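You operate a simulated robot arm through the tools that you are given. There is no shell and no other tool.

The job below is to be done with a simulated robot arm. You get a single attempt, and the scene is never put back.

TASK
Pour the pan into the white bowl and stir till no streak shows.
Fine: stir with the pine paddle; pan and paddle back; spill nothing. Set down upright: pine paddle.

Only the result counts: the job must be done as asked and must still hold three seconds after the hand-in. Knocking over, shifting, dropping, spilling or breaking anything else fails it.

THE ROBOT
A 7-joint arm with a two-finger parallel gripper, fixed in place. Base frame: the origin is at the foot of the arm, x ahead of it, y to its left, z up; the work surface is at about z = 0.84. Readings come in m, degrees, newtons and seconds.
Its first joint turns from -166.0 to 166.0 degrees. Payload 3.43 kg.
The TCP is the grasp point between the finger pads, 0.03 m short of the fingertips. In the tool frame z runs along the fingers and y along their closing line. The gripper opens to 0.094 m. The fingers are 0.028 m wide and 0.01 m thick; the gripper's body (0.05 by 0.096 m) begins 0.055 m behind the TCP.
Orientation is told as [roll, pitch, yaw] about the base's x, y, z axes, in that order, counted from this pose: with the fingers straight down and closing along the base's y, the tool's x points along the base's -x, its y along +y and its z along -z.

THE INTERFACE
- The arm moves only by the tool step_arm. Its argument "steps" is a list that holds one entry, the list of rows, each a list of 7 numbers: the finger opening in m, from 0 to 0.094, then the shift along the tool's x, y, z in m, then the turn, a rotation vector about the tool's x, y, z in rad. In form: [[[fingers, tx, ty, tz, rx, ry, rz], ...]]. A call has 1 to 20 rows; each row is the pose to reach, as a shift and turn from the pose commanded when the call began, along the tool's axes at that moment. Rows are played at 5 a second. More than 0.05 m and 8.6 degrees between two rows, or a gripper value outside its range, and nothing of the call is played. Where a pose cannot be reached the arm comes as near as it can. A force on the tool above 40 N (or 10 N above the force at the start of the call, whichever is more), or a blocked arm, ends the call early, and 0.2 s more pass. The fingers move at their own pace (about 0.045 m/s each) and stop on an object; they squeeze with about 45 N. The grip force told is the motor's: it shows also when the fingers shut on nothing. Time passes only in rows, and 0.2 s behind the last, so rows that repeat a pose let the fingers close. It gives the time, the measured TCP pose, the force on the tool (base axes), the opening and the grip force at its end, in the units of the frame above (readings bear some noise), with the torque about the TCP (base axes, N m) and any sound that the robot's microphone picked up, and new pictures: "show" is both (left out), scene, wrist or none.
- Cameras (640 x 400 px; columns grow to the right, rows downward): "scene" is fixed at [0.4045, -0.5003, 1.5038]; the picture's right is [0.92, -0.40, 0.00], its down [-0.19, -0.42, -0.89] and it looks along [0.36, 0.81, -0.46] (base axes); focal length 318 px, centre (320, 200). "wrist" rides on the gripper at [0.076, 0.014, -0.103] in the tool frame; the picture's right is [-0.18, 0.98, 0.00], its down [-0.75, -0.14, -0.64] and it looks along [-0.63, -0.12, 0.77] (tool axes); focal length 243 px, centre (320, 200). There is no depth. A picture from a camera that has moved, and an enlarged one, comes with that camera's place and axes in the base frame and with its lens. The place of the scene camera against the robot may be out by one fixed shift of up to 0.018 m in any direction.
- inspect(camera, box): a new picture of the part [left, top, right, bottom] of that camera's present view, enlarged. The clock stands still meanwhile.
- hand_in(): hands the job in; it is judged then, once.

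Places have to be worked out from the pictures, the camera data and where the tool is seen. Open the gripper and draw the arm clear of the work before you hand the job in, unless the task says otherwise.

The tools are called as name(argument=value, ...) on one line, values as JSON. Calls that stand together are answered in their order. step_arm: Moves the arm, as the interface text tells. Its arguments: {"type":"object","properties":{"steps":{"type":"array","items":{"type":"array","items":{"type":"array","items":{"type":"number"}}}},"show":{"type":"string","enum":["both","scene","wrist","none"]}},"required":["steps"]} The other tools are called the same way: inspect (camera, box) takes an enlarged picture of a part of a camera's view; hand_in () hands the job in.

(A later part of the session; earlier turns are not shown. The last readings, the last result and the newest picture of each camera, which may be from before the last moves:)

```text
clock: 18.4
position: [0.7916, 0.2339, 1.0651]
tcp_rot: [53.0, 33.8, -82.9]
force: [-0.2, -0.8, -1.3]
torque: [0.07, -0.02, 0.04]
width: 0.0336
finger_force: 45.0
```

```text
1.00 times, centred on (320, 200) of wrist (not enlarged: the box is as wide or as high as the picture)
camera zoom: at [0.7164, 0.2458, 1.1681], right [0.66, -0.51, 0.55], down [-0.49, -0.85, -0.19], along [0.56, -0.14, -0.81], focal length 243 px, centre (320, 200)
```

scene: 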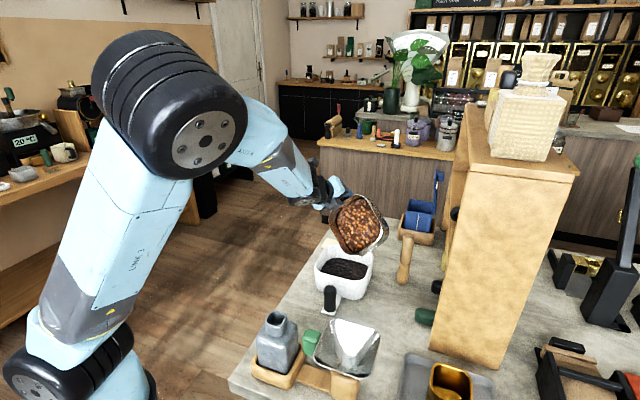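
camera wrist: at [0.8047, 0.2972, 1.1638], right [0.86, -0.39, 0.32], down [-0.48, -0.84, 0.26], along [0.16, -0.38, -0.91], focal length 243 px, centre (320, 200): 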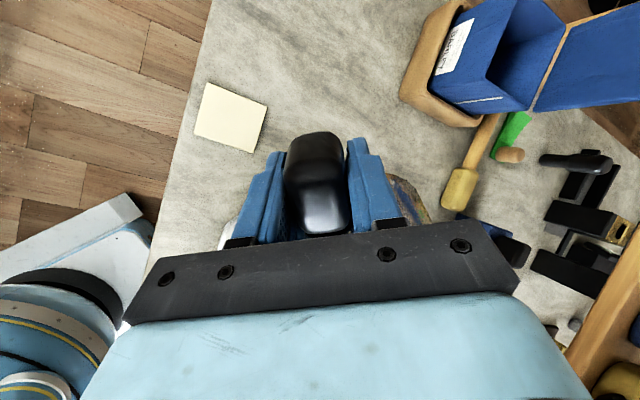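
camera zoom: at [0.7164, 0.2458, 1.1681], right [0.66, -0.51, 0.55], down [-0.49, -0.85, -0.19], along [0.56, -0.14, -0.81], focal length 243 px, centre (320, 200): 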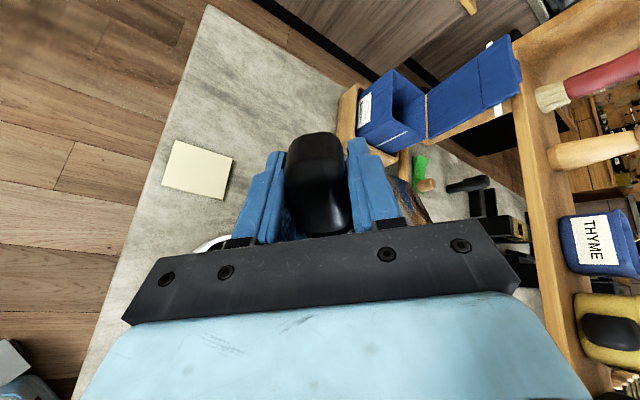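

The pan's lower edge pushed the bowl about 3 cm toward +y. The bowl is still upright with nothing spilled. I'll raise the pan 3 cm to clear it, then recentre over the bowl's new place; I'll move the bowl back afterwards.

step_arm(steps=[[[0.0, 0.0056, 0.0066, -0.005, 0, 0, 0], [0.0, 0.0111, 0.0133, -0.01, 0, 0, 0], [0.0, 0.0167, 0.0199, -0.015, 0, 0, 0], [0.0, 0.0167, 0.0199, -0.015, 0, 0, 0]]], show="scene")

inspect(camera="scene", box=[300, 230, 396, 320])

```text
clock: 19.4
position: [0.7907, 0.2343, 1.0955]
tcp_rot: [52.9, 33.8, -82.8]
force: [-0.3, 0.9, -1.5]
torque: [0.06, 0.0, 0.03]
width: 0.0341
finger_force: 44.8
```

scene: 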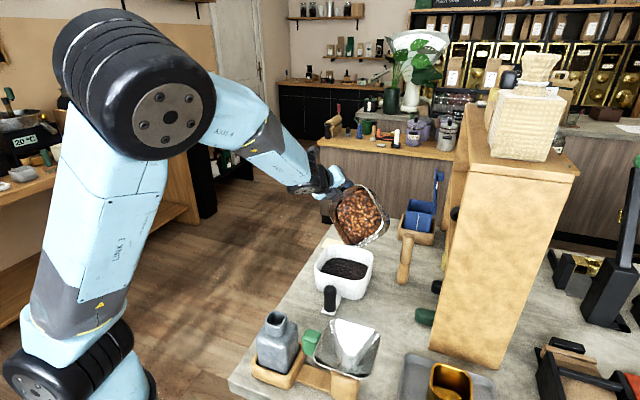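

```text
4.44 times, centred on (348, 275) of scene
camera zoom: at [0.4045, -0.5003, 1.5038], right [0.92, -0.4, 0.0], down [-0.19, -0.42, -0.89], along [0.36, 0.81, -0.46], focal length 1414 px, centre (196, -133)
```

zoom: 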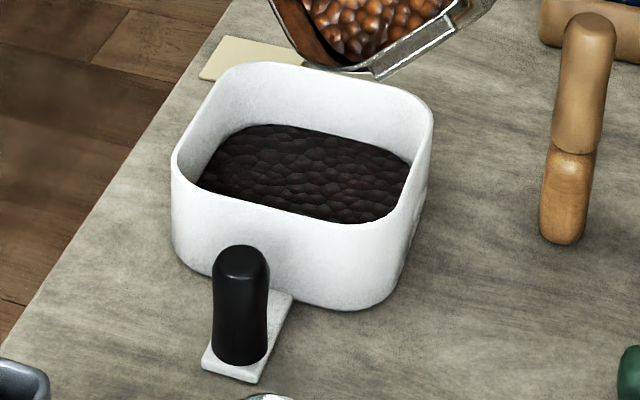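

The pan is now clear of the bowl. I'll shift it so its lip hangs over the middle of the bowl's present place.

step_arm(steps=[[[0.0, 0.0097, -0.0065, 0.0022, 0, 0, 0], [0.0, 0.0195, -0.0131, 0.0043, 0, 0, 0], [0.0, 0.0292, -0.0196, 0.0065, 0, 0, 0], [0.0, 0.0292, -0.0196, 0.0065, 0, 0, 0]]], show="scene")

inspect(camera="scene", box=[300, 180, 412, 320])

```text
clock: 20.4
position: [0.7805, 0.2677, 1.0949]
tcp_rot: [53.0, 33.9, -82.8]
force: [1.0, 0.4, -0.8]
torque: [0.07, 0.01, 0.03]
width: 0.0334
finger_force: 45.2
```

scene: 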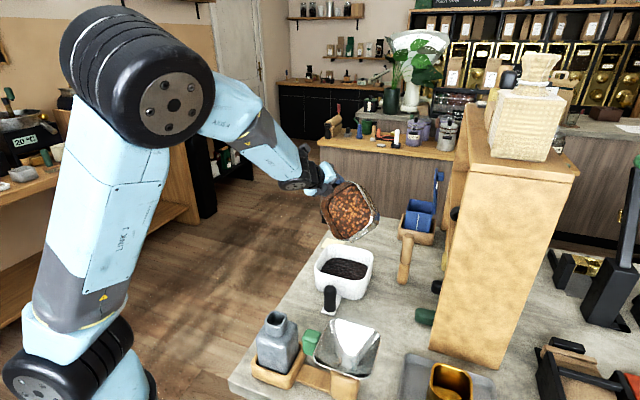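

```text
2.86 times, centred on (356, 250) of scene
camera zoom: at [0.4045, -0.5003, 1.5038], right [0.92, -0.4, 0.0], down [-0.19, -0.42, -0.89], along [0.36, 0.81, -0.46], focal length 909 px, centre (217, 57)
```

zoom: 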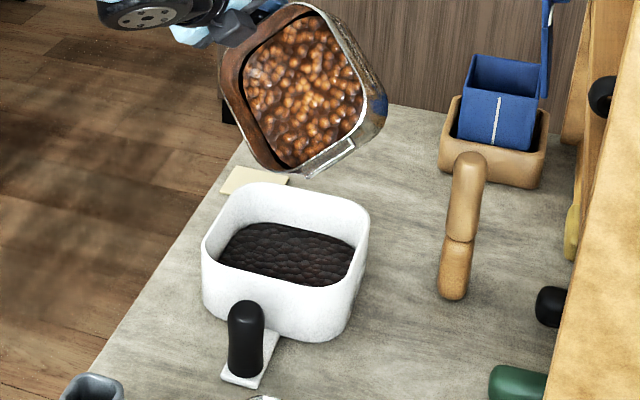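

By the arm's reading, the lip is at about (0.745, 0.15) at z 0.984, close to the bowl's new centre of (0.762, 0.147). I'll shift slightly and tilt slowly to 75°, well above the rim.

step_arm(steps=[[[0.0, 0.0029, 0.0061, 0.0112, 0, 0, 0], [0.0, 0.0013, 0.0042, 0.0069, -0.0335, 0.028, 0], [0.0, -0.0003, 0.0022, 0.0025, -0.0669, 0.0561, 0], [0.0, -0.002, 0.0002, -0.0021, -0.1003, 0.0842, 0], [0.0, -0.0038, -0.0019, -0.0068, -0.1337, 0.1122, 0], [0.0, -0.0056, -0.004, -0.0116, -0.1672, 0.1402, 0], [0.0, -0.0074, -0.0062, -0.0165, -0.2006, 0.1683, 0], [0.0, -0.0074, -0.0062, -0.0165, -0.2006, 0.1683, 0]]], show="scene")

inspect(camera="scene", box=[300, 180, 412, 320])

```text
clock: 22.2
position: [0.7635, 0.2567, 1.0937]
tcp_rot: [70.8, 38.3, -72.2]
force: [-1.2, 0.1, -0.9]
torque: [0.07, 0.04, 0.01]
width: 0.0334
finger_force: 44.8
```

scene: 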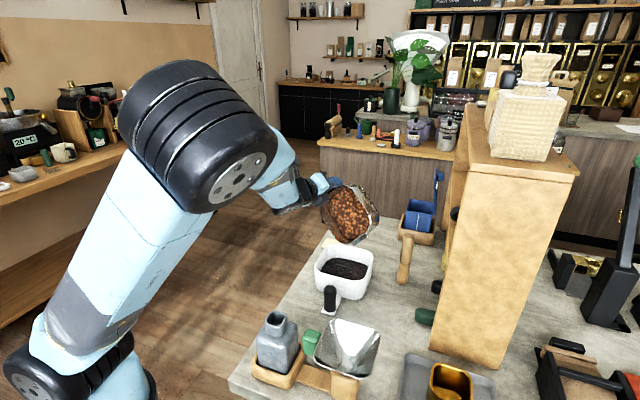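

```text
2.86 times, centred on (356, 250) of scene
camera zoom: at [0.4045, -0.5003, 1.5038], right [0.92, -0.4, 0.0], down [-0.19, -0.42, -0.89], along [0.36, 0.81, -0.46], focal length 909 px, centre (217, 57)
```

zoom: 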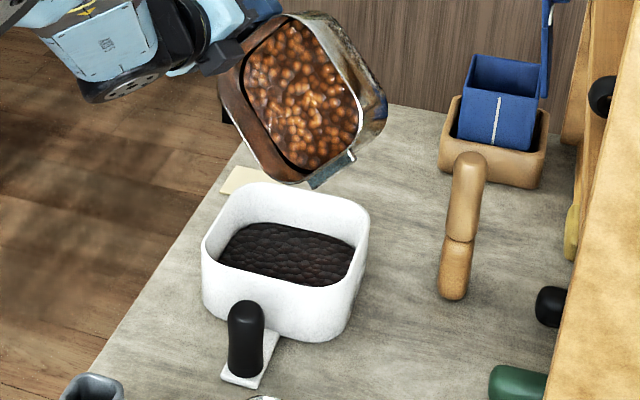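

No flow yet at 75°, and the geometry holds. I'll go on slowly to 90°.

step_arm(steps=[[[0.0, -0.001, -0.0012, -0.0056, -0.0335, 0.028, 0], [0.0, -0.0019, -0.0023, -0.0113, -0.0669, 0.0561, 0], [0.0, -0.003, -0.0035, -0.0172, -0.1003, 0.0842, 0], [0.0, -0.004, -0.0047, -0.023, -0.1337, 0.1122, 0], [0.0, -0.005, -0.0059, -0.029, -0.1672, 0.1402, 0], [0.0, -0.006, -0.0071, -0.0349, -0.2006, 0.1683, 0], [0.0, -0.006, -0.0071, -0.0349, -0.2006, 0.1683, 0]]], show="scene")

inspect(camera="scene", box=[300, 180, 412, 320])

```text
clock: 23.8
position: [0.7322, 0.2398, 1.0949]
tcp_rot: [90.1, 40.0, -60.0]
force: [0.5, -0.3, -1.2]
torque: [0.06, 0.03, -0.02]
width: 0.0338
finger_force: 44.2
```

scene: 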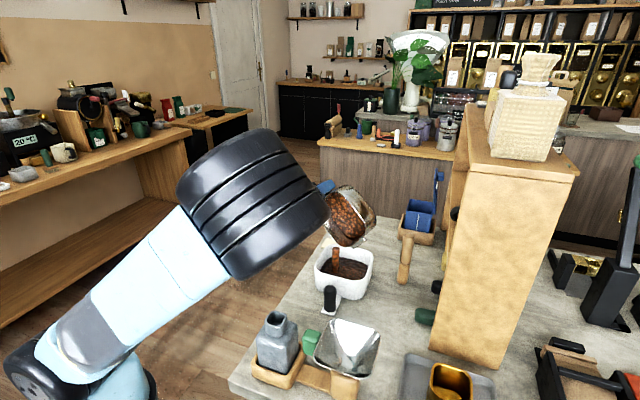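

```text
2.86 times, centred on (356, 250) of scene
camera zoom: at [0.4045, -0.5003, 1.5038], right [0.92, -0.4, 0.0], down [-0.19, -0.42, -0.89], along [0.36, 0.81, -0.46], focal length 909 px, centre (217, 57)
```

zoom: 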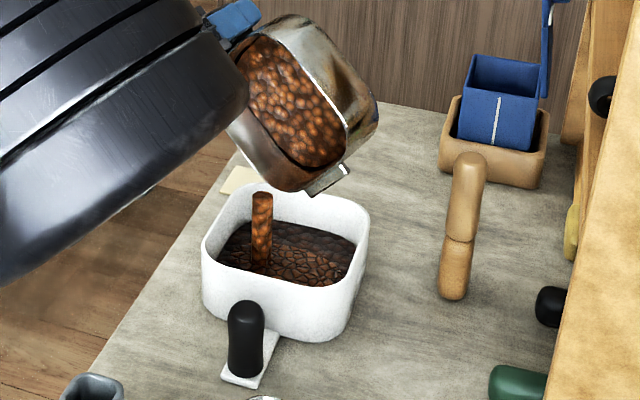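

The beans are streaming into the bowl, landing a bit left of its middle. I'll shift the pan about 2.5 cm toward +x to centre the stream and hold while it flows.

step_arm(steps=[[[0.0, -0.0025, 0.0021, 0.0077, 0, 0, 0], [0.0, -0.0051, 0.0043, 0.0155, 0, 0, 0], [0.0, -0.0076, 0.0064, 0.0232, 0, 0, 0], [0.0, -0.0076, 0.0064, 0.0232, 0, 0, 0], [0.0, -0.0076, 0.0064, 0.0232, 0, 0, 0]]], show="scene")

inspect(camera="scene", box=[300, 180, 412, 320])

```text
clock: 25.0
position: [0.7585, 0.2419, 1.0953]
tcp_rot: [90.0, 40.1, -60.1]
force: [0.6, -0.7, -1.0]
torque: [0.05, 0.04, -0.01]
width: 0.0337
finger_force: 45.1
```

scene: 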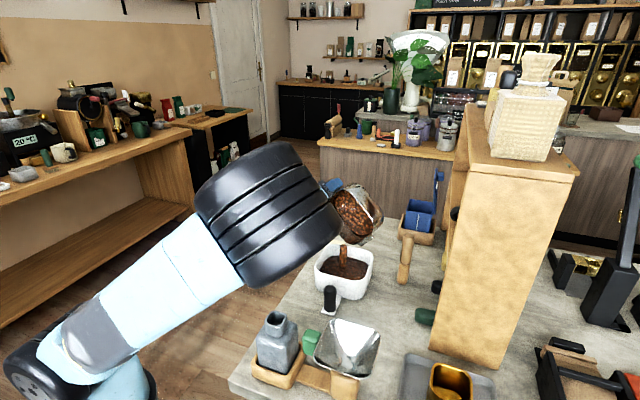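

```text
2.86 times, centred on (356, 250) of scene
camera zoom: at [0.4045, -0.5003, 1.5038], right [0.92, -0.4, 0.0], down [-0.19, -0.42, -0.89], along [0.36, 0.81, -0.46], focal length 909 px, centre (217, 57)
```

zoom: 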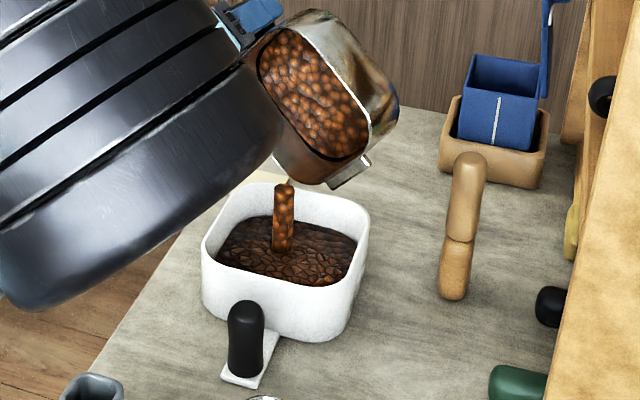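

The stream is now central and steady. I'll hold here to let more beans run out.

step_arm(steps=[[[0.0, 0, 0, 0, 0, 0, 0], [0.0, 0, 0, 0, 0, 0, 0], [0.0, 0, 0, 0, 0, 0, 0], [0.0, 0, 0, 0, 0, 0, 0], [0.0, 0, 0, 0, 0, 0, 0], [0.0, 0, 0, 0, 0, 0, 0], [0.0, 0, 0, 0, 0, 0, 0], [0.0, 0, 0, 0, 0, 0, 0]]], show="scene")

inspect(camera="scene", box=[300, 180, 412, 320])

```text
clock: 26.8
position: [0.7573, 0.2416, 1.0954]
tcp_rot: [90.1, 40.0, -59.9]
force: [0.7, -0.4, -1.5]
torque: [0.0, 0.08, -0.01]
width: 0.0335
finger_force: 45.2
```

scene: 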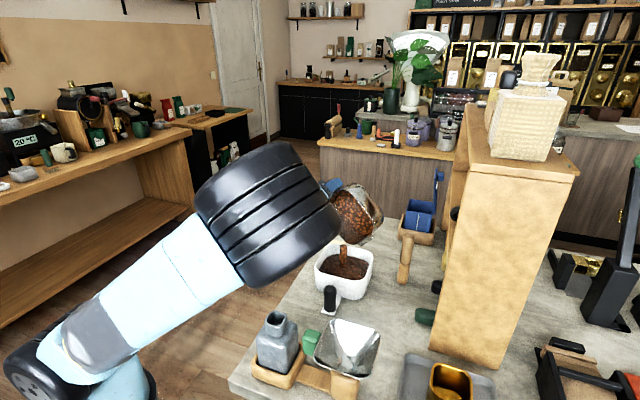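

```text
2.86 times, centred on (356, 250) of scene
camera zoom: at [0.4045, -0.5003, 1.5038], right [0.92, -0.4, 0.0], down [-0.19, -0.42, -0.89], along [0.36, 0.81, -0.46], focal length 909 px, centre (217, 57)
```

zoom: 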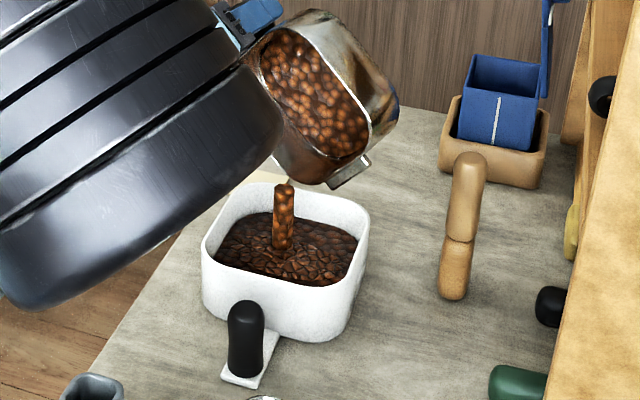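

It's still flowing well inside the bowl. I'll hold for another four seconds.

step_arm(steps=[[[0.0, 0, 0, 0, 0, 0, 0], [0.0, 0, 0, 0, 0, 0, 0], [0.0, 0, 0, 0, 0, 0, 0], [0.0, 0, 0, 0, 0, 0, 0], [0.0, 0, 0, 0, 0, 0, 0], [0.0, 0, 0, 0, 0, 0, 0], [0.0, 0, 0, 0, 0, 0, 0], [0.0, 0, 0, 0, 0, 0, 0], [0.0, 0, 0, 0, 0, 0, 0], [0.0, 0, 0, 0, 0, 0, 0], [0.0, 0, 0, 0, 0, 0, 0], [0.0, 0, 0, 0, 0, 0, 0], [0.0, 0, 0, 0, 0, 0, 0], [0.0, 0, 0, 0, 0, 0, 0], [0.0, 0, 0, 0, 0, 0, 0], [0.0, 0, 0, 0, 0, 0, 0], [0.0, 0, 0, 0, 0, 0, 0], [0.0, 0, 0, 0, 0, 0, 0], [0.0, 0, 0, 0, 0, 0, 0], [0.0, 0, 0, 0, 0, 0, 0]]], show="scene")

inspect(camera="scene", box=[300, 180, 412, 320])

```text
clock: 31.0
position: [0.7581, 0.2412, 1.0946]
tcp_rot: [89.9, 40.0, -60.0]
force: [0.0, -0.4, -0.2]
torque: [0.04, 0.02, 0.0]
width: 0.0335
finger_force: 45.1
```

scene: 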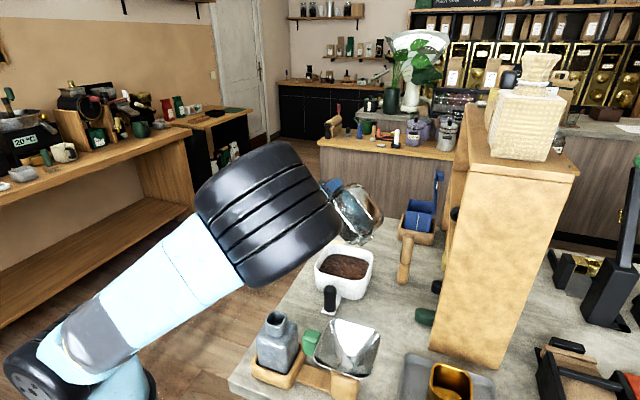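

```text
2.86 times, centred on (356, 250) of scene
camera zoom: at [0.4045, -0.5003, 1.5038], right [0.92, -0.4, 0.0], down [-0.19, -0.42, -0.89], along [0.36, 0.81, -0.46], focal length 909 px, centre (217, 57)
```

zoom: 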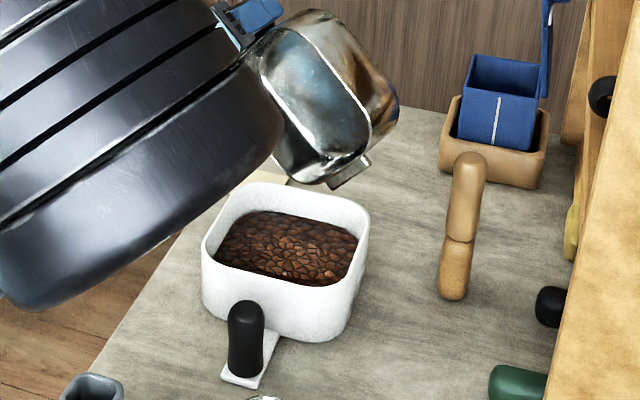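

The pan looks empty and everything landed in the bowl. I'll zoom in to confirm before untilting.

inspect(camera="scene", box=[330, 175, 390, 250])

inspect(camera="scene", box=[300, 235, 396, 320])

```text
5.33 times, centred on (360, 212) of scene
camera zoom: at [0.4045, -0.5003, 1.5038], right [0.92, -0.4, 0.0], down [-0.19, -0.42, -0.89], along [0.36, 0.81, -0.46], focal length 1697 px, centre (107, 133)
```

zoom: 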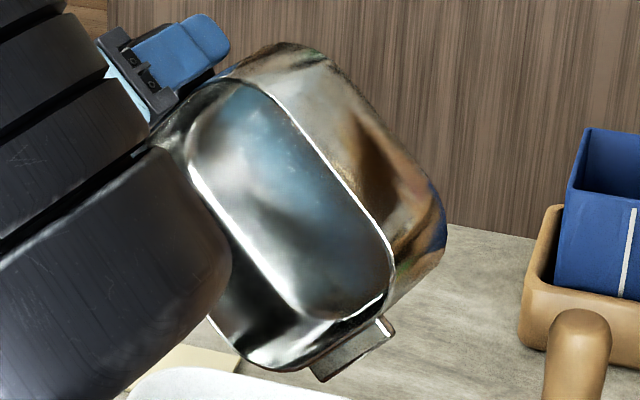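

```text
4.71 times, centred on (348, 278) of scene
camera zoom: at [0.4045, -0.5003, 1.5038], right [0.92, -0.4, 0.0], down [-0.19, -0.42, -0.89], along [0.36, 0.81, -0.46], focal length 1497 px, centre (188, -165)
```

zoom: 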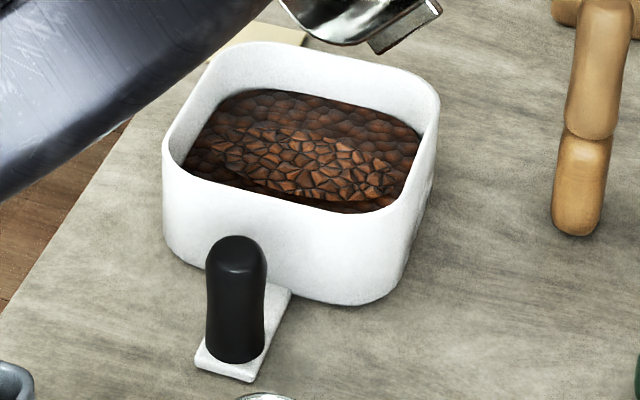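

The pan is empty and there are brown streaks in the bowl, to be stirred later. I'll raise the pan 6 cm, then untilt it while backing away.

step_arm(steps=[[[0.0, 0.0129, 0.0153, 0, 0, 0, 0], [0.0, 0.0257, 0.0307, 0, 0, 0, 0], [0.0, 0.0386, 0.046, 0, 0, 0, 0], [0.0, 0.0386, 0.046, 0.0078, 0.1094, -0.0918, 0], [0.0, 0.0386, 0.046, 0.0156, 0.2188, -0.1836, 0], [0.0, 0.0386, 0.046, 0.0234, 0.3282, -0.2754, 0], [0.0, 0.0386, 0.046, 0.0312, 0.4376, -0.3672, 0], [0.0, 0.0386, 0.046, 0.039, 0.547, -0.459, 0], [0.0, 0.0386, 0.046, 0.0468, 0.6564, -0.5508, 0], [0.0, 0.0386, 0.046, 0.0546, 0.7658, -0.6426, 0], [0.0, 0.0386, 0.046, 0.0624, 0.8752, -0.7344, 0], [0.0, 0.0386, 0.046, 0.0702, 0.9846, -0.8262, 0], [0.0, 0.0386, 0.046, 0.078, 1.094, -0.918, 0], [0.0, 0.0386, 0.046, 0.0858, 1.2032, -1.01, 0], [0.0, 0.0386, 0.046, 0.0858, 1.2032, -1.01, 0]]])

```text
clock: 34.2
position: [0.8321, 0.2833, 1.154]
tcp_rot: [-0.1, -0.1, -99.9]
force: [-0.7, -0.4, -0.4]
torque: [0.05, 0.0, 0.0]
width: 0.0338
finger_force: 45.1
out of reach, approached as far as the arm can: row 8
camera wrist: at [0.8608, 0.3563, 1.2568], right [0.94, -0.35, 0.0], down [-0.27, -0.72, 0.64], along [-0.23, -0.6, -0.77], focal length 243 px, centre (320, 200)
```

scene: 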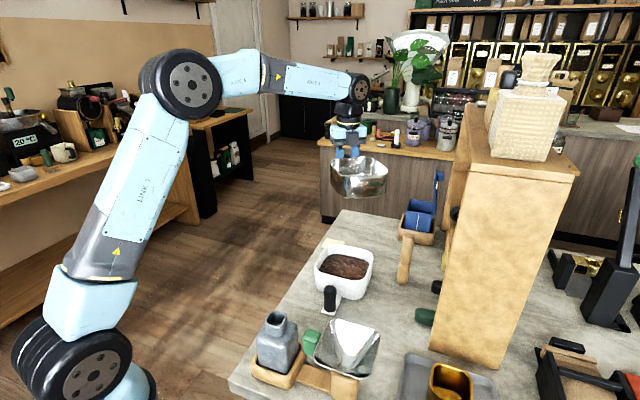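
wrist: 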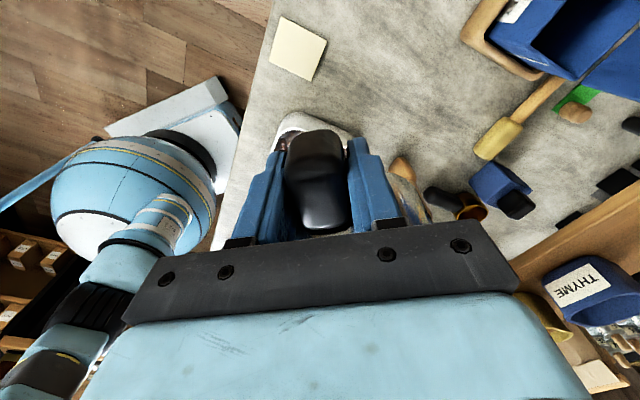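

The pan is upright again. I'll carry it back over its original spot, turning the handle to its original direction.

step_arm(steps=[[[0.0, 0.0113, 0.0019, 0, 0, 0, -0.0824], [0.0, 0.0226, 0.0039, 0, 0, 0, -0.1648], [0.0, 0.0339, 0.0058, 0, 0, 0, -0.2473], [0.0, 0.0451, 0.0077, 0, 0, 0, -0.3297], [0.0, 0.0564, 0.0097, 0, 0, 0, -0.4121], [0.0, 0.0677, 0.0116, 0, 0, 0, -0.4945], [0.0, 0.079, 0.0135, 0, 0, 0, -0.5769], [0.0, 0.0903, 0.0155, 0, 0, 0, -0.6593], [0.0, 0.1016, 0.0174, 0, 0, 0, -0.7418], [0.0, 0.1128, 0.0193, 0, 0, 0, -0.8242], [0.0, 0.1241, 0.0213, 0, 0, 0, -0.9066], [0.0, 0.1354, 0.0232, 0, 0, 0, -0.989], [0.0, 0.1354, 0.0232, 0.03, 0, 0, -0.989], [0.0, 0.1354, 0.0232, 0.06, 0, 0, -0.989], [0.0, 0.1354, 0.0232, 0.074, 0, 0, -0.989], [0.0, 0.1354, 0.0232, 0.074, 0, 0, -0.989]]])

```text
clock: 37.6
position: [0.8797, 0.4144, 1.0798]
tcp_rot: [0.0, 0.0, -43.3]
force: [-0.4, 0.7, -1.0]
torque: [0.07, 0.05, 0.0]
width: 0.0335
finger_force: 45.2
camera wrist: at [0.834, 0.476, 1.1827], right [0.81, 0.59, 0.0], down [0.45, -0.62, 0.64], along [0.38, -0.52, -0.77], focal length 243 px, centre (320, 200)
```

scene: 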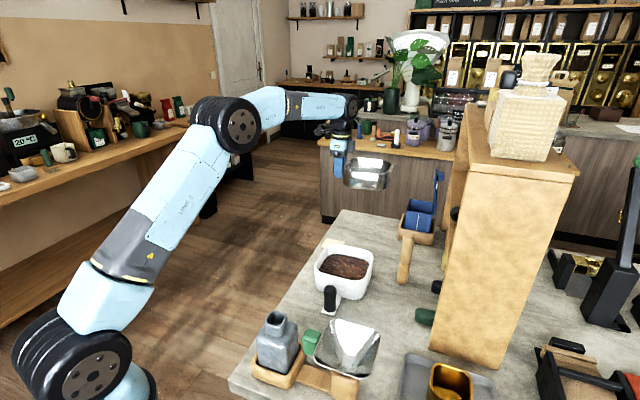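
wrist: 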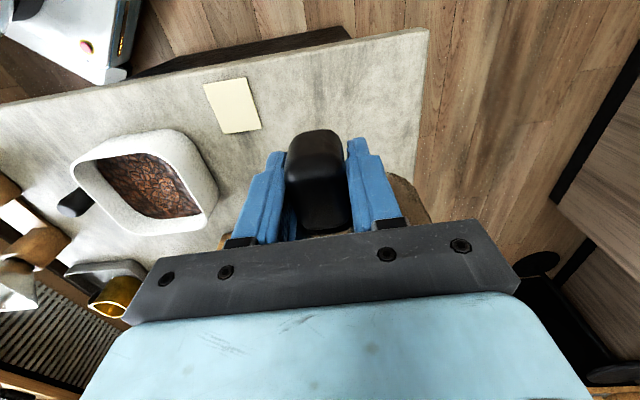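

The pan is above its spot, held level. I'll come down along the reverse of the lift path to the original grasp pose.

step_arm(steps=[[[0.0, -0.003, 0.0, 0.02, 0, 0, 0], [0.0, -0.009, -0.0005, 0.045, 0, 0, 0], [0.0, -0.016, -0.001, 0.07, 0, 0, 0], [0.0, -0.023, -0.002, 0.095, 0, 0, 0], [0.0, -0.03, -0.0026, 0.12, 0, 0, 0], [0.0, -0.0328, -0.0026, 0.145, 0, 0, 0], [0.0, -0.0328, -0.0026, 0.165, 0, 0, 0], [0.0, -0.0328, -0.0026, 0.18, 0, 0, 0], [0.0, -0.0328, -0.0026, 0.19, 0, 0, 0], [0.0, -0.0328, -0.0026, 0.194, 0, 0, 0], [0.0, -0.0328, -0.0026, 0.194, 0, 0, 0]]])

inspect(camera="scene", box=[320, 160, 416, 250])

```text
clock: 40.0
position: [0.9, 0.39, 0.8863]
tcp_rot: [-0.1, 0.0, -43.3]
force: [0.0, -0.8, -0.8]
torque: [0.05, 0.04, 0.0]
width: 0.0335
finger_force: 45.2
camera wrist: at [0.8558, 0.4517, 0.9891], right [0.81, 0.59, 0.0], down [0.45, -0.62, 0.64], along [0.38, -0.52, -0.77], focal length 243 px, centre (320, 200)
```

scene: 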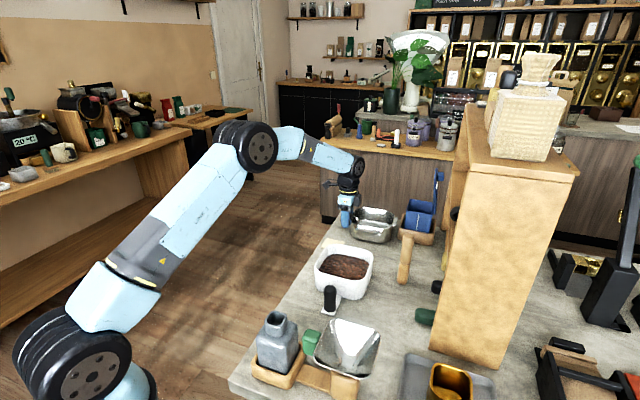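
wrist: 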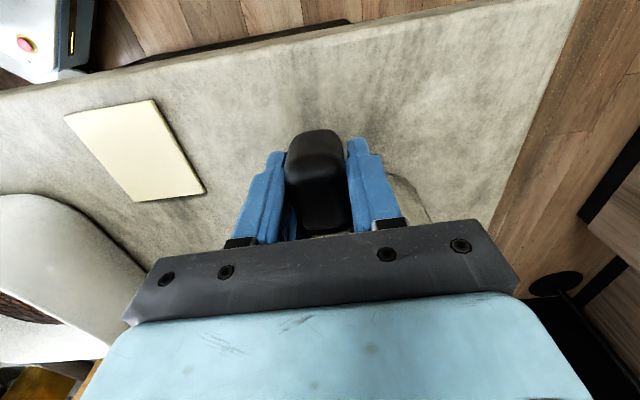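

```text
4.44 times, centred on (368, 205) of scene
camera zoom: at [0.4045, -0.5003, 1.5038], right [0.92, -0.4, 0.0], down [-0.19, -0.42, -0.89], along [0.36, 0.81, -0.46], focal length 1414 px, centre (107, 178)
```

zoom: 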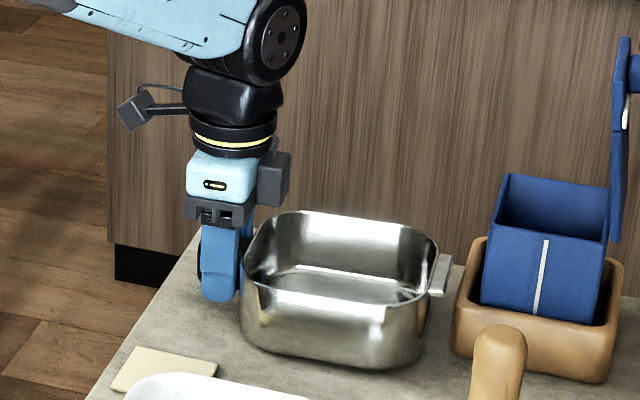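

The pan is about 4 mm above the table at its old spot. I'll lower the rest gently and then open the gripper.

step_arm(steps=[[[0.0, -0.001, 0.0005, 0.002, 0, 0, 0], [0.0, -0.0015, 0.001, 0.0038, 0, 0, 0], [0.0, -0.0015, 0.001, 0.0038, 0, 0, 0]]], show="scene")

inspect(camera="scene", box=[320, 160, 416, 250])

```text
clock: 40.8
position: [0.9021, 0.3896, 0.8839]
tcp_rot: [0.0, -0.1, -43.4]
force: [-4.1, 0.8, 14.1]
torque: [-0.19, 0.0, -0.02]
width: 0.0336
finger_force: 44.7
```

scene: 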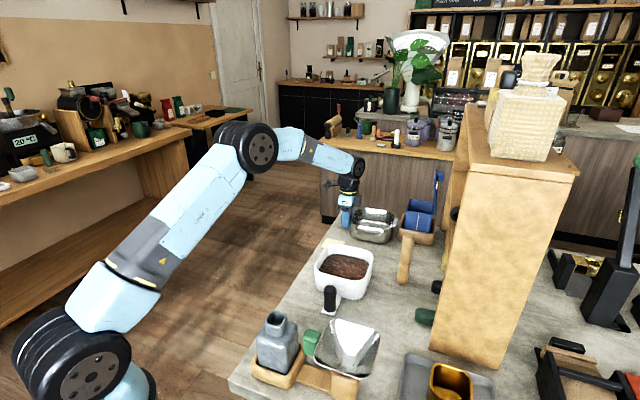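

```text
4.44 times, centred on (368, 205) of scene
camera zoom: at [0.4045, -0.5003, 1.5038], right [0.92, -0.4, 0.0], down [-0.19, -0.42, -0.89], along [0.36, 0.81, -0.46], focal length 1414 px, centre (107, 178)
```

zoom: 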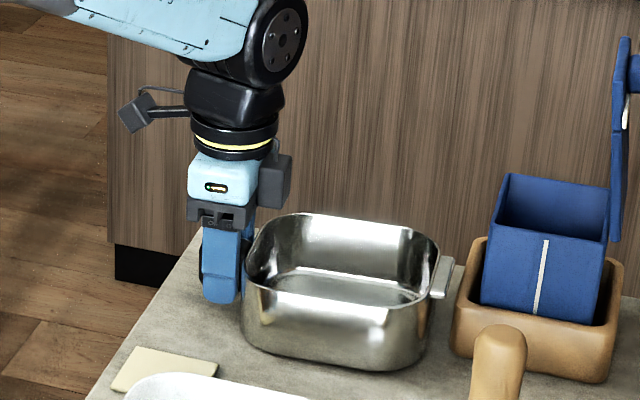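

The pan is touching the table, 14 N up, and matches its original outline. I'll ease off and open the fingers.

step_arm(steps=[[[0.0, 0, 0, -0.001, 0, 0, 0], [0.03, 0, 0, -0.001, 0, 0, 0], [0.05, 0, 0, -0.001, 0, 0, 0], [0.094, 0, 0, -0.001, 0, 0, 0], [0.094, 0, 0, -0.001, 0, 0, 0], [0.094, 0, 0, -0.001, 0, 0, 0], [0.094, 0, 0, -0.001, 0, 0, 0]]])

inspect(camera="scene", box=[320, 160, 416, 250])

```text
clock: 42.4
position: [0.9021, 0.3892, 0.884]
tcp_rot: [0.0, 0.0, -43.2]
force: [-1.0, -0.5, -0.4]
torque: [0.02, 0.02, 0.02]
width: 0.094
finger_force: 0.0
camera wrist: at [0.8576, 0.4512, 0.9861], right [0.81, 0.59, 0.0], down [0.45, -0.62, 0.64], along [0.38, -0.52, -0.77], focal length 243 px, centre (320, 200)
```

scene: 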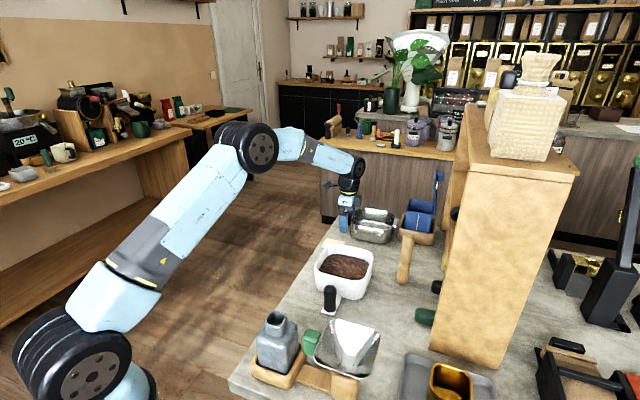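
wrist: 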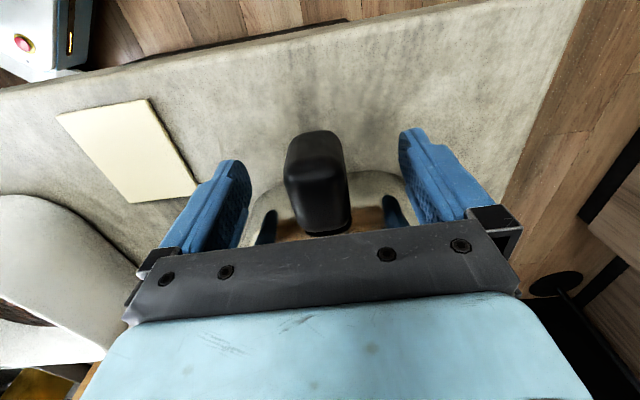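

```text
4.44 times, centred on (368, 205) of scene
camera zoom: at [0.4045, -0.5003, 1.5038], right [0.92, -0.4, 0.0], down [-0.19, -0.42, -0.89], along [0.36, 0.81, -0.46], focal length 1414 px, centre (107, 178)
```

zoom: 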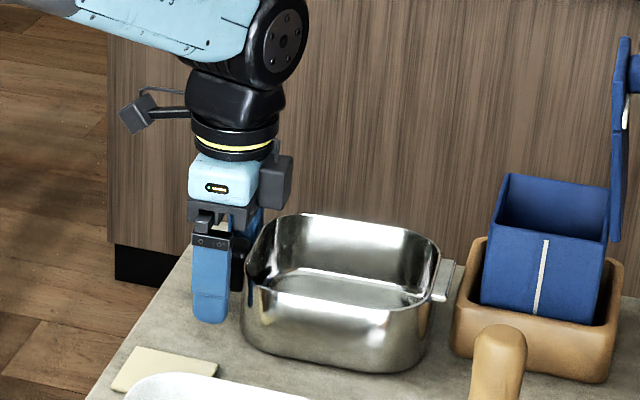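

The pan is released in its original place. I'll go straight up, then across with yaw back to zero, to look down on the pine paddle.

step_arm(steps=[[[0.094, 0, 0, -0.045, 0, 0, 0], [0.094, 0, 0, -0.09, 0, 0, 0], [0.094, 0, 0, -0.135, 0, 0, 0], [0.094, 0, 0, -0.18, 0, 0, 0], [0.094, 0, 0, -0.225, 0, 0, 0], [0.094, 0, 0, -0.27, 0, 0, 0], [0.094, -0.0278, -0.0256, -0.28, 0, 0, -0.084], [0.094, -0.0556, -0.0511, -0.29, 0, 0, -0.168], [0.094, -0.0833, -0.0767, -0.3, 0, 0, -0.252], [0.094, -0.1111, -0.1022, -0.3, 0, 0, -0.336], [0.094, -0.1389, -0.1278, -0.3, 0, 0, -0.42], [0.094, -0.1667, -0.1533, -0.3, 0, 0, -0.504], [0.094, -0.1944, -0.1789, -0.3, 0, 0, -0.588], [0.094, -0.2222, -0.2044, -0.3, 0, 0, -0.672], [0.094, -0.25, -0.23, -0.3, 0, 0, -0.757], [0.094, -0.25, -0.23, -0.3, 0, 0, -0.757]]])

inspect(camera="scene", box=[320, 160, 416, 250])

```text
clock: 45.8
position: [0.9269, 0.0504, 1.1819]
tcp_rot: [0.0, 0.1, 0.1]
force: [-1.2, 0.5, -0.2]
torque: [-0.02, -0.01, 0.02]
width: 0.0943
finger_force: 0.0
camera wrist: at [0.8518, 0.0639, 1.2859], right [0.18, 0.98, 0.0], down [0.75, -0.14, 0.64], along [0.63, -0.12, -0.77], focal length 243 px, centre (320, 200)
```

scene: 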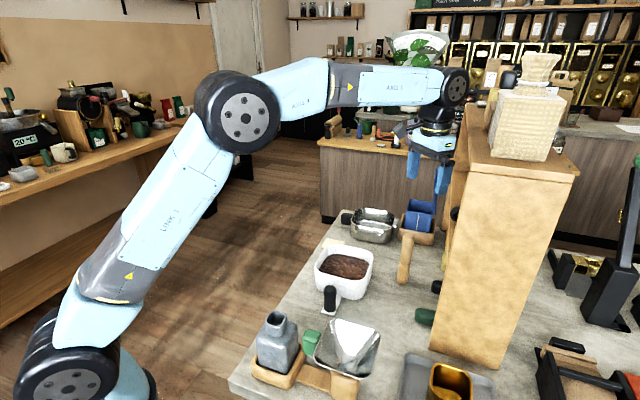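
wrist: 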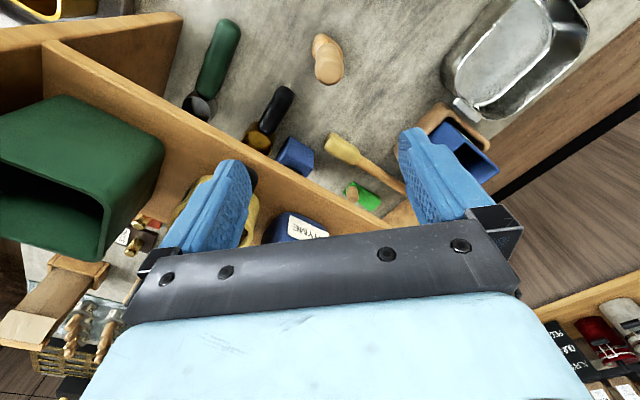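

```text
4.44 times, centred on (368, 205) of scene
camera zoom: at [0.4045, -0.5003, 1.5038], right [0.92, -0.4, 0.0], down [-0.19, -0.42, -0.89], along [0.36, 0.81, -0.46], focal length 1414 px, centre (107, 178)
```

zoom: 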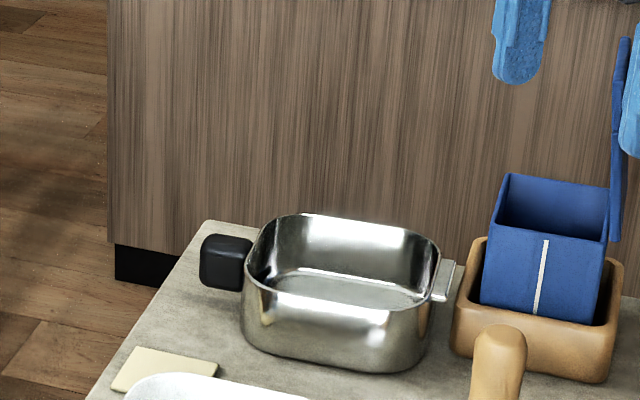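

The pan sits where it began. Now I'll zoom in on the paddle.

inspect(camera="wrist", box=[280, 10, 376, 110])

inspect(camera="scene", box=[380, 220, 440, 290])

```text
4.00 times, centred on (328, 60) of wrist
camera zoom: at [0.8518, 0.0639, 1.2859], right [0.18, 0.98, 0.0], down [0.75, -0.14, 0.64], along [0.63, -0.12, -0.77], focal length 970 px, centre (288, 760)
```

zoom: 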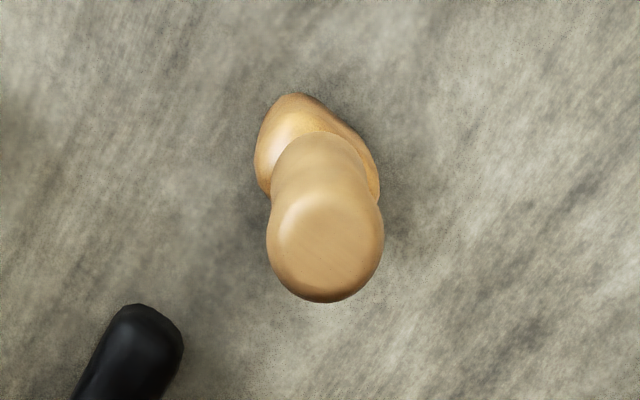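

```text
5.71 times, centred on (410, 255) of scene
camera zoom: at [0.4045, -0.5003, 1.5038], right [0.92, -0.4, 0.0], down [-0.19, -0.42, -0.89], along [0.36, 0.81, -0.46], focal length 1818 px, centre (-194, -114)
```

zoom: 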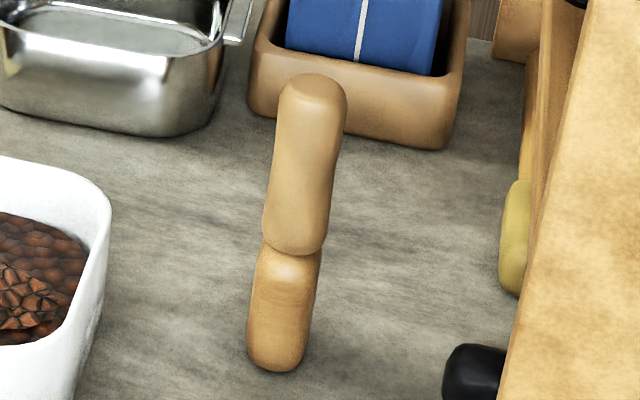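

The handle's top is at (0.9115, 0.062, 1.003), about 31 mm across. I'll line up above it and lower until the fingertips are just over the top.

step_arm(steps=[[[0.094, 0.0077, 0.0058, 0.03, 0, 0, 0], [0.094, 0.0154, 0.0116, 0.07, 0, 0, 0], [0.094, 0.0154, 0.0116, 0.11, 0, 0, 0], [0.094, 0.0154, 0.0116, 0.13, 0, 0, 0], [0.094, 0.0154, 0.0116, 0.13, 0, 0, 0]]])

```text
clock: 47.0
position: [0.9127, 0.0618, 1.056]
tcp_rot: [0.0, 0.1, 0.1]
force: [0.5, 0.2, 0.0]
torque: [0.0, -0.01, -0.01]
width: 0.094
finger_force: 0.1
camera wrist: at [0.8365, 0.0756, 1.1565], right [0.18, 0.98, 0.0], down [0.75, -0.14, 0.64], along [0.63, -0.12, -0.77], focal length 243 px, centre (320, 200)
```

scene: 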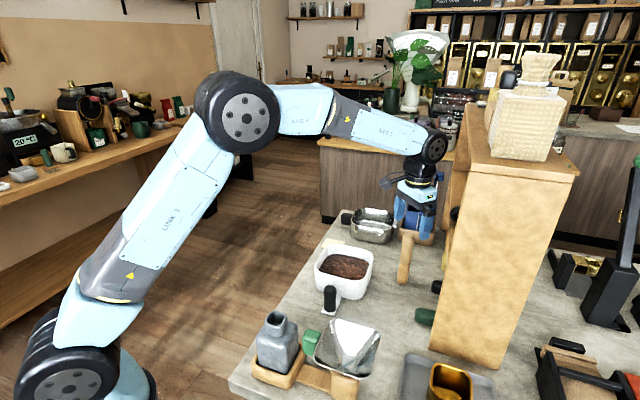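
wrist: 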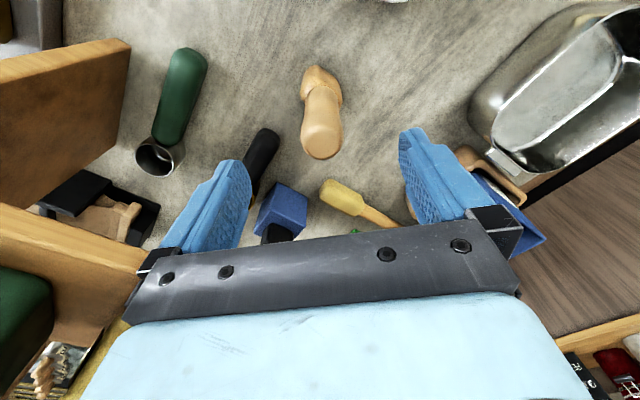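

The handle is exactly between the fingers. I'll descend to z 0.968 and close.

step_arm(steps=[[[0.094, 0, 0, 0.03, 0, 0, 0], [0.094, 0, 0, 0.06, 0, 0, 0], [0.094, 0, 0, 0.08, 0, 0, 0], [0.094, 0, 0, 0.088, 0, 0, 0], [0.094, 0, 0, 0.088, 0, 0, 0], [0.06, 0, 0, 0.088, 0, 0, 0], [0.03, 0, 0, 0.088, 0, 0, 0], [0.0, 0, 0, 0.088, 0, 0, 0], [0.0, 0, 0, 0.088, 0, 0, 0], [0.0, 0, 0, 0.088, 0, 0, 0], [0.0, 0, 0, 0.088, 0, 0, 0]]])

inspect(camera="scene", box=[370, 170, 450, 290])

```text
clock: 49.4
position: [0.9124, 0.0622, 0.967]
tcp_rot: [0.0, 0.1, 0.1]
force: [-0.8, -0.4, 0.3]
torque: [-0.07, -0.03, -0.05]
width: 0.0306
finger_force: 44.5
camera wrist: at [0.8364, 0.0754, 1.0687], right [0.18, 0.98, 0.0], down [0.75, -0.14, 0.64], along [0.63, -0.12, -0.77], focal length 243 px, centre (320, 200)
```

scene: 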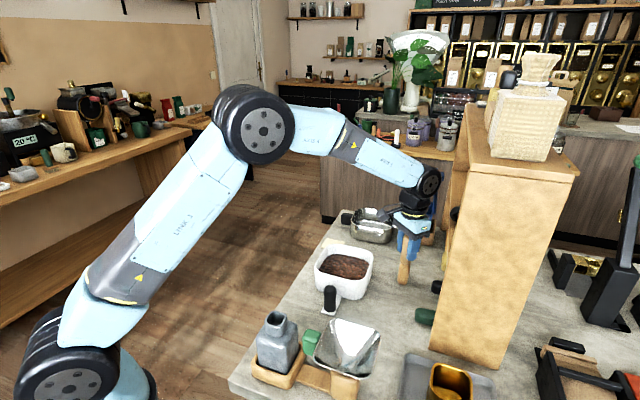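
wrist: 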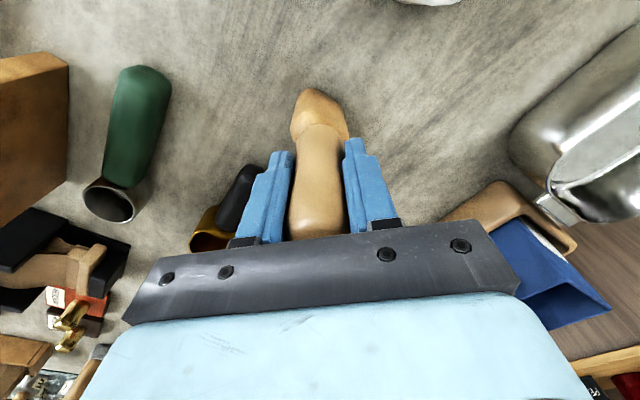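

```text
3.33 times, centred on (410, 230) of scene
camera zoom: at [0.4045, -0.5003, 1.5038], right [0.92, -0.4, 0.0], down [-0.19, -0.42, -0.89], along [0.36, 0.81, -0.46], focal length 1061 px, centre (20, 100)
```

zoom: 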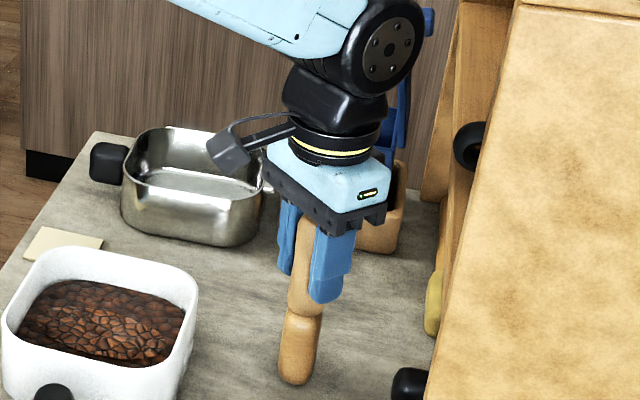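

The paddle is gripped, with its foot 0.127 m below the TCP. I'll lift it straight up and carry it above the bowl.

step_arm(steps=[[[0.0, 0, 0, -0.02, 0, 0, 0], [0.0, 0, 0, -0.05, 0, 0, 0], [0.0, 0, 0, -0.09, 0, 0, 0], [0.0, 0, 0, -0.13, 0, 0, 0], [0.0, 0.03, 0.018, -0.14, 0, 0, 0], [0.0, 0.06, 0.035, -0.14, 0, 0, 0], [0.0, 0.09, 0.053, -0.14, 0, 0, 0], [0.0, 0.12, 0.07, -0.14, 0, 0, 0], [0.0, 0.155, 0.09, -0.14, 0, 0, 0], [0.0, 0.155, 0.09, -0.14, 0, 0, 0]]])

inspect(camera="wrist", box=[200, 0, 440, 160])

inspect(camera="scene", box=[300, 190, 400, 320])

```text
clock: 51.6
position: [0.7566, 0.152, 1.1055]
tcp_rot: [0.1, 0.0, 0.0]
force: [-0.3, -0.9, -1.4]
torque: [-0.01, 0.01, 0.03]
width: 0.0307
finger_force: 45.3
camera wrist: at [0.6809, 0.1648, 1.2076], right [0.18, 0.98, 0.0], down [0.75, -0.14, 0.64], along [0.63, -0.12, -0.77], focal length 243 px, centre (320, 200)
```

scene: 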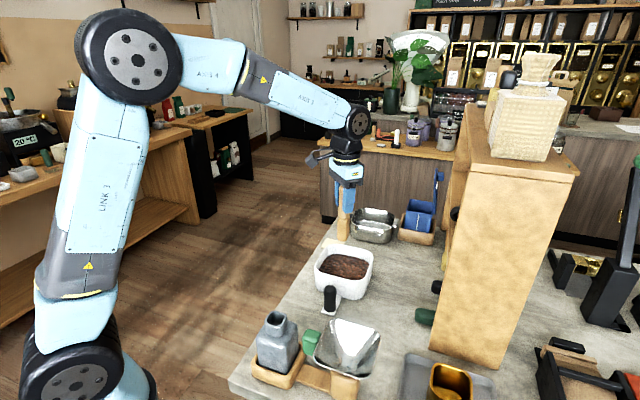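
wrist: 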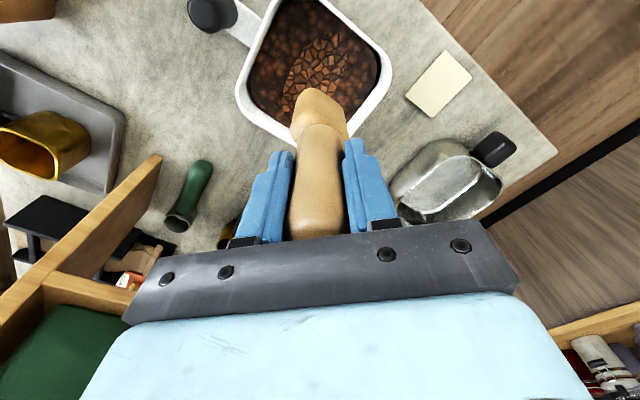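

```text
2.50 times, centred on (320, 80) of wrist
camera zoom: at [0.6809, 0.1648, 1.2076], right [0.18, 0.98, 0.0], down [0.75, -0.14, 0.64], along [0.63, -0.12, -0.77], focal length 606 px, centre (320, 500)
```

zoom: 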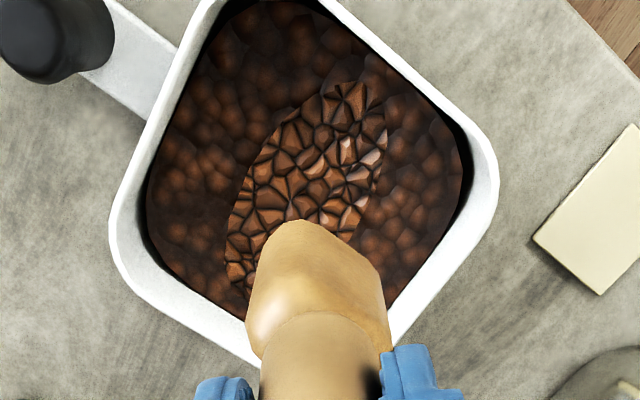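

```text
3.08 times, centred on (350, 255) of scene
camera zoom: at [0.4045, -0.5003, 1.5038], right [0.92, -0.4, 0.0], down [-0.19, -0.42, -0.89], along [0.36, 0.81, -0.46], focal length 979 px, centre (228, 31)
```

zoom: 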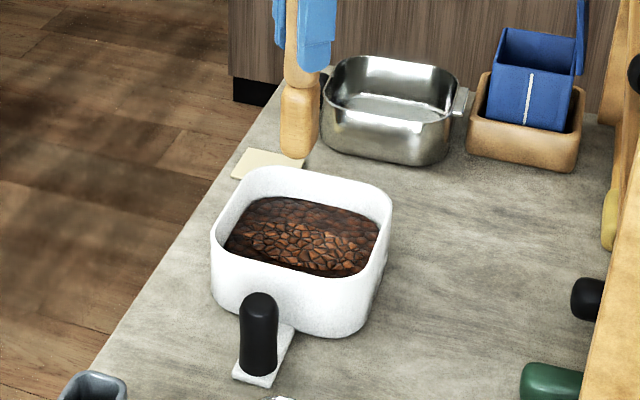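

A bright streak patch shows in the bowl, whose centre is now at about (0.757, 0.140). I'll centre the paddle and lower its foot into the mix to z of about 0.865, watching the force.

step_arm(steps=[[[0.0, 0, -0.012, 0.0, 0, 0, 0], [0.0, 0, -0.012, 0.03, 0, 0, 0], [0.0, 0, -0.012, 0.06, 0, 0, 0], [0.0, 0, -0.012, 0.08, 0, 0, 0], [0.0, 0, -0.012, 0.095, 0, 0, 0], [0.0, 0, -0.012, 0.105, 0, 0, 0], [0.0, 0, -0.012, 0.113, 0, 0, 0], [0.0, 0, -0.012, 0.113, 0, 0, 0]]])

inspect(camera="scene", box=[300, 190, 400, 320])

inspect(camera="wrist", box=[180, 0, 460, 180])

```text
clock: 53.4
position: [0.7561, 0.1404, 0.9931]
tcp_rot: [0.0, 0.1, 0.0]
force: [-0.6, -0.2, -1.4]
torque: [-0.02, 0.04, -0.02]
width: 0.0306
finger_force: 45.0
camera wrist: at [0.6813, 0.1533, 1.0961], right [0.18, 0.98, 0.0], down [0.75, -0.14, 0.64], along [0.63, -0.12, -0.77], focal length 243 px, centre (320, 200)
```

scene: 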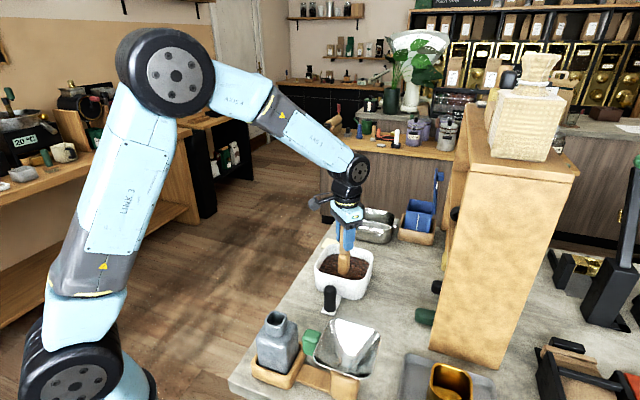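
wrist: 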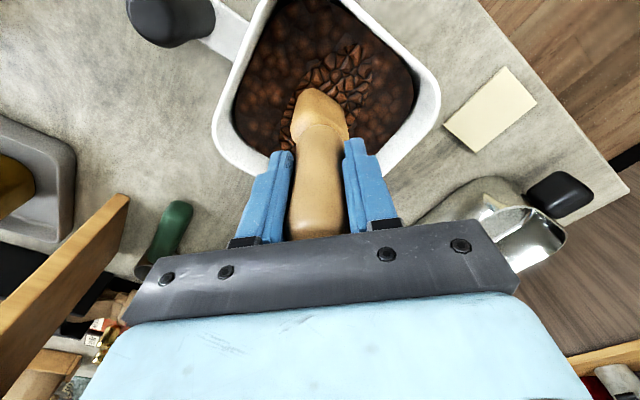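

```text
3.08 times, centred on (350, 255) of scene
camera zoom: at [0.4045, -0.5003, 1.5038], right [0.92, -0.4, 0.0], down [-0.19, -0.42, -0.89], along [0.36, 0.81, -0.46], focal length 979 px, centre (228, 31)
```

zoom: 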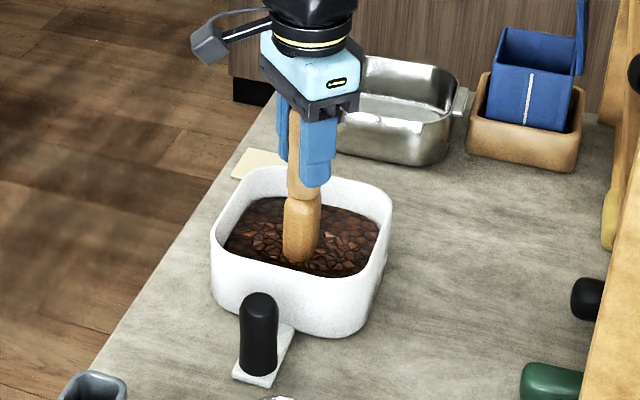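

```text
2.22 times, centred on (320, 90) of wrist
camera zoom: at [0.6813, 0.1533, 1.0961], right [0.18, 0.98, 0.0], down [0.75, -0.14, 0.64], along [0.63, -0.12, -0.77], focal length 539 px, centre (320, 444)
```

zoom: 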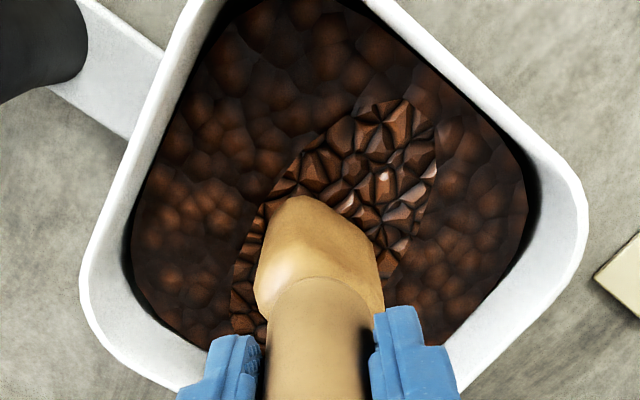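

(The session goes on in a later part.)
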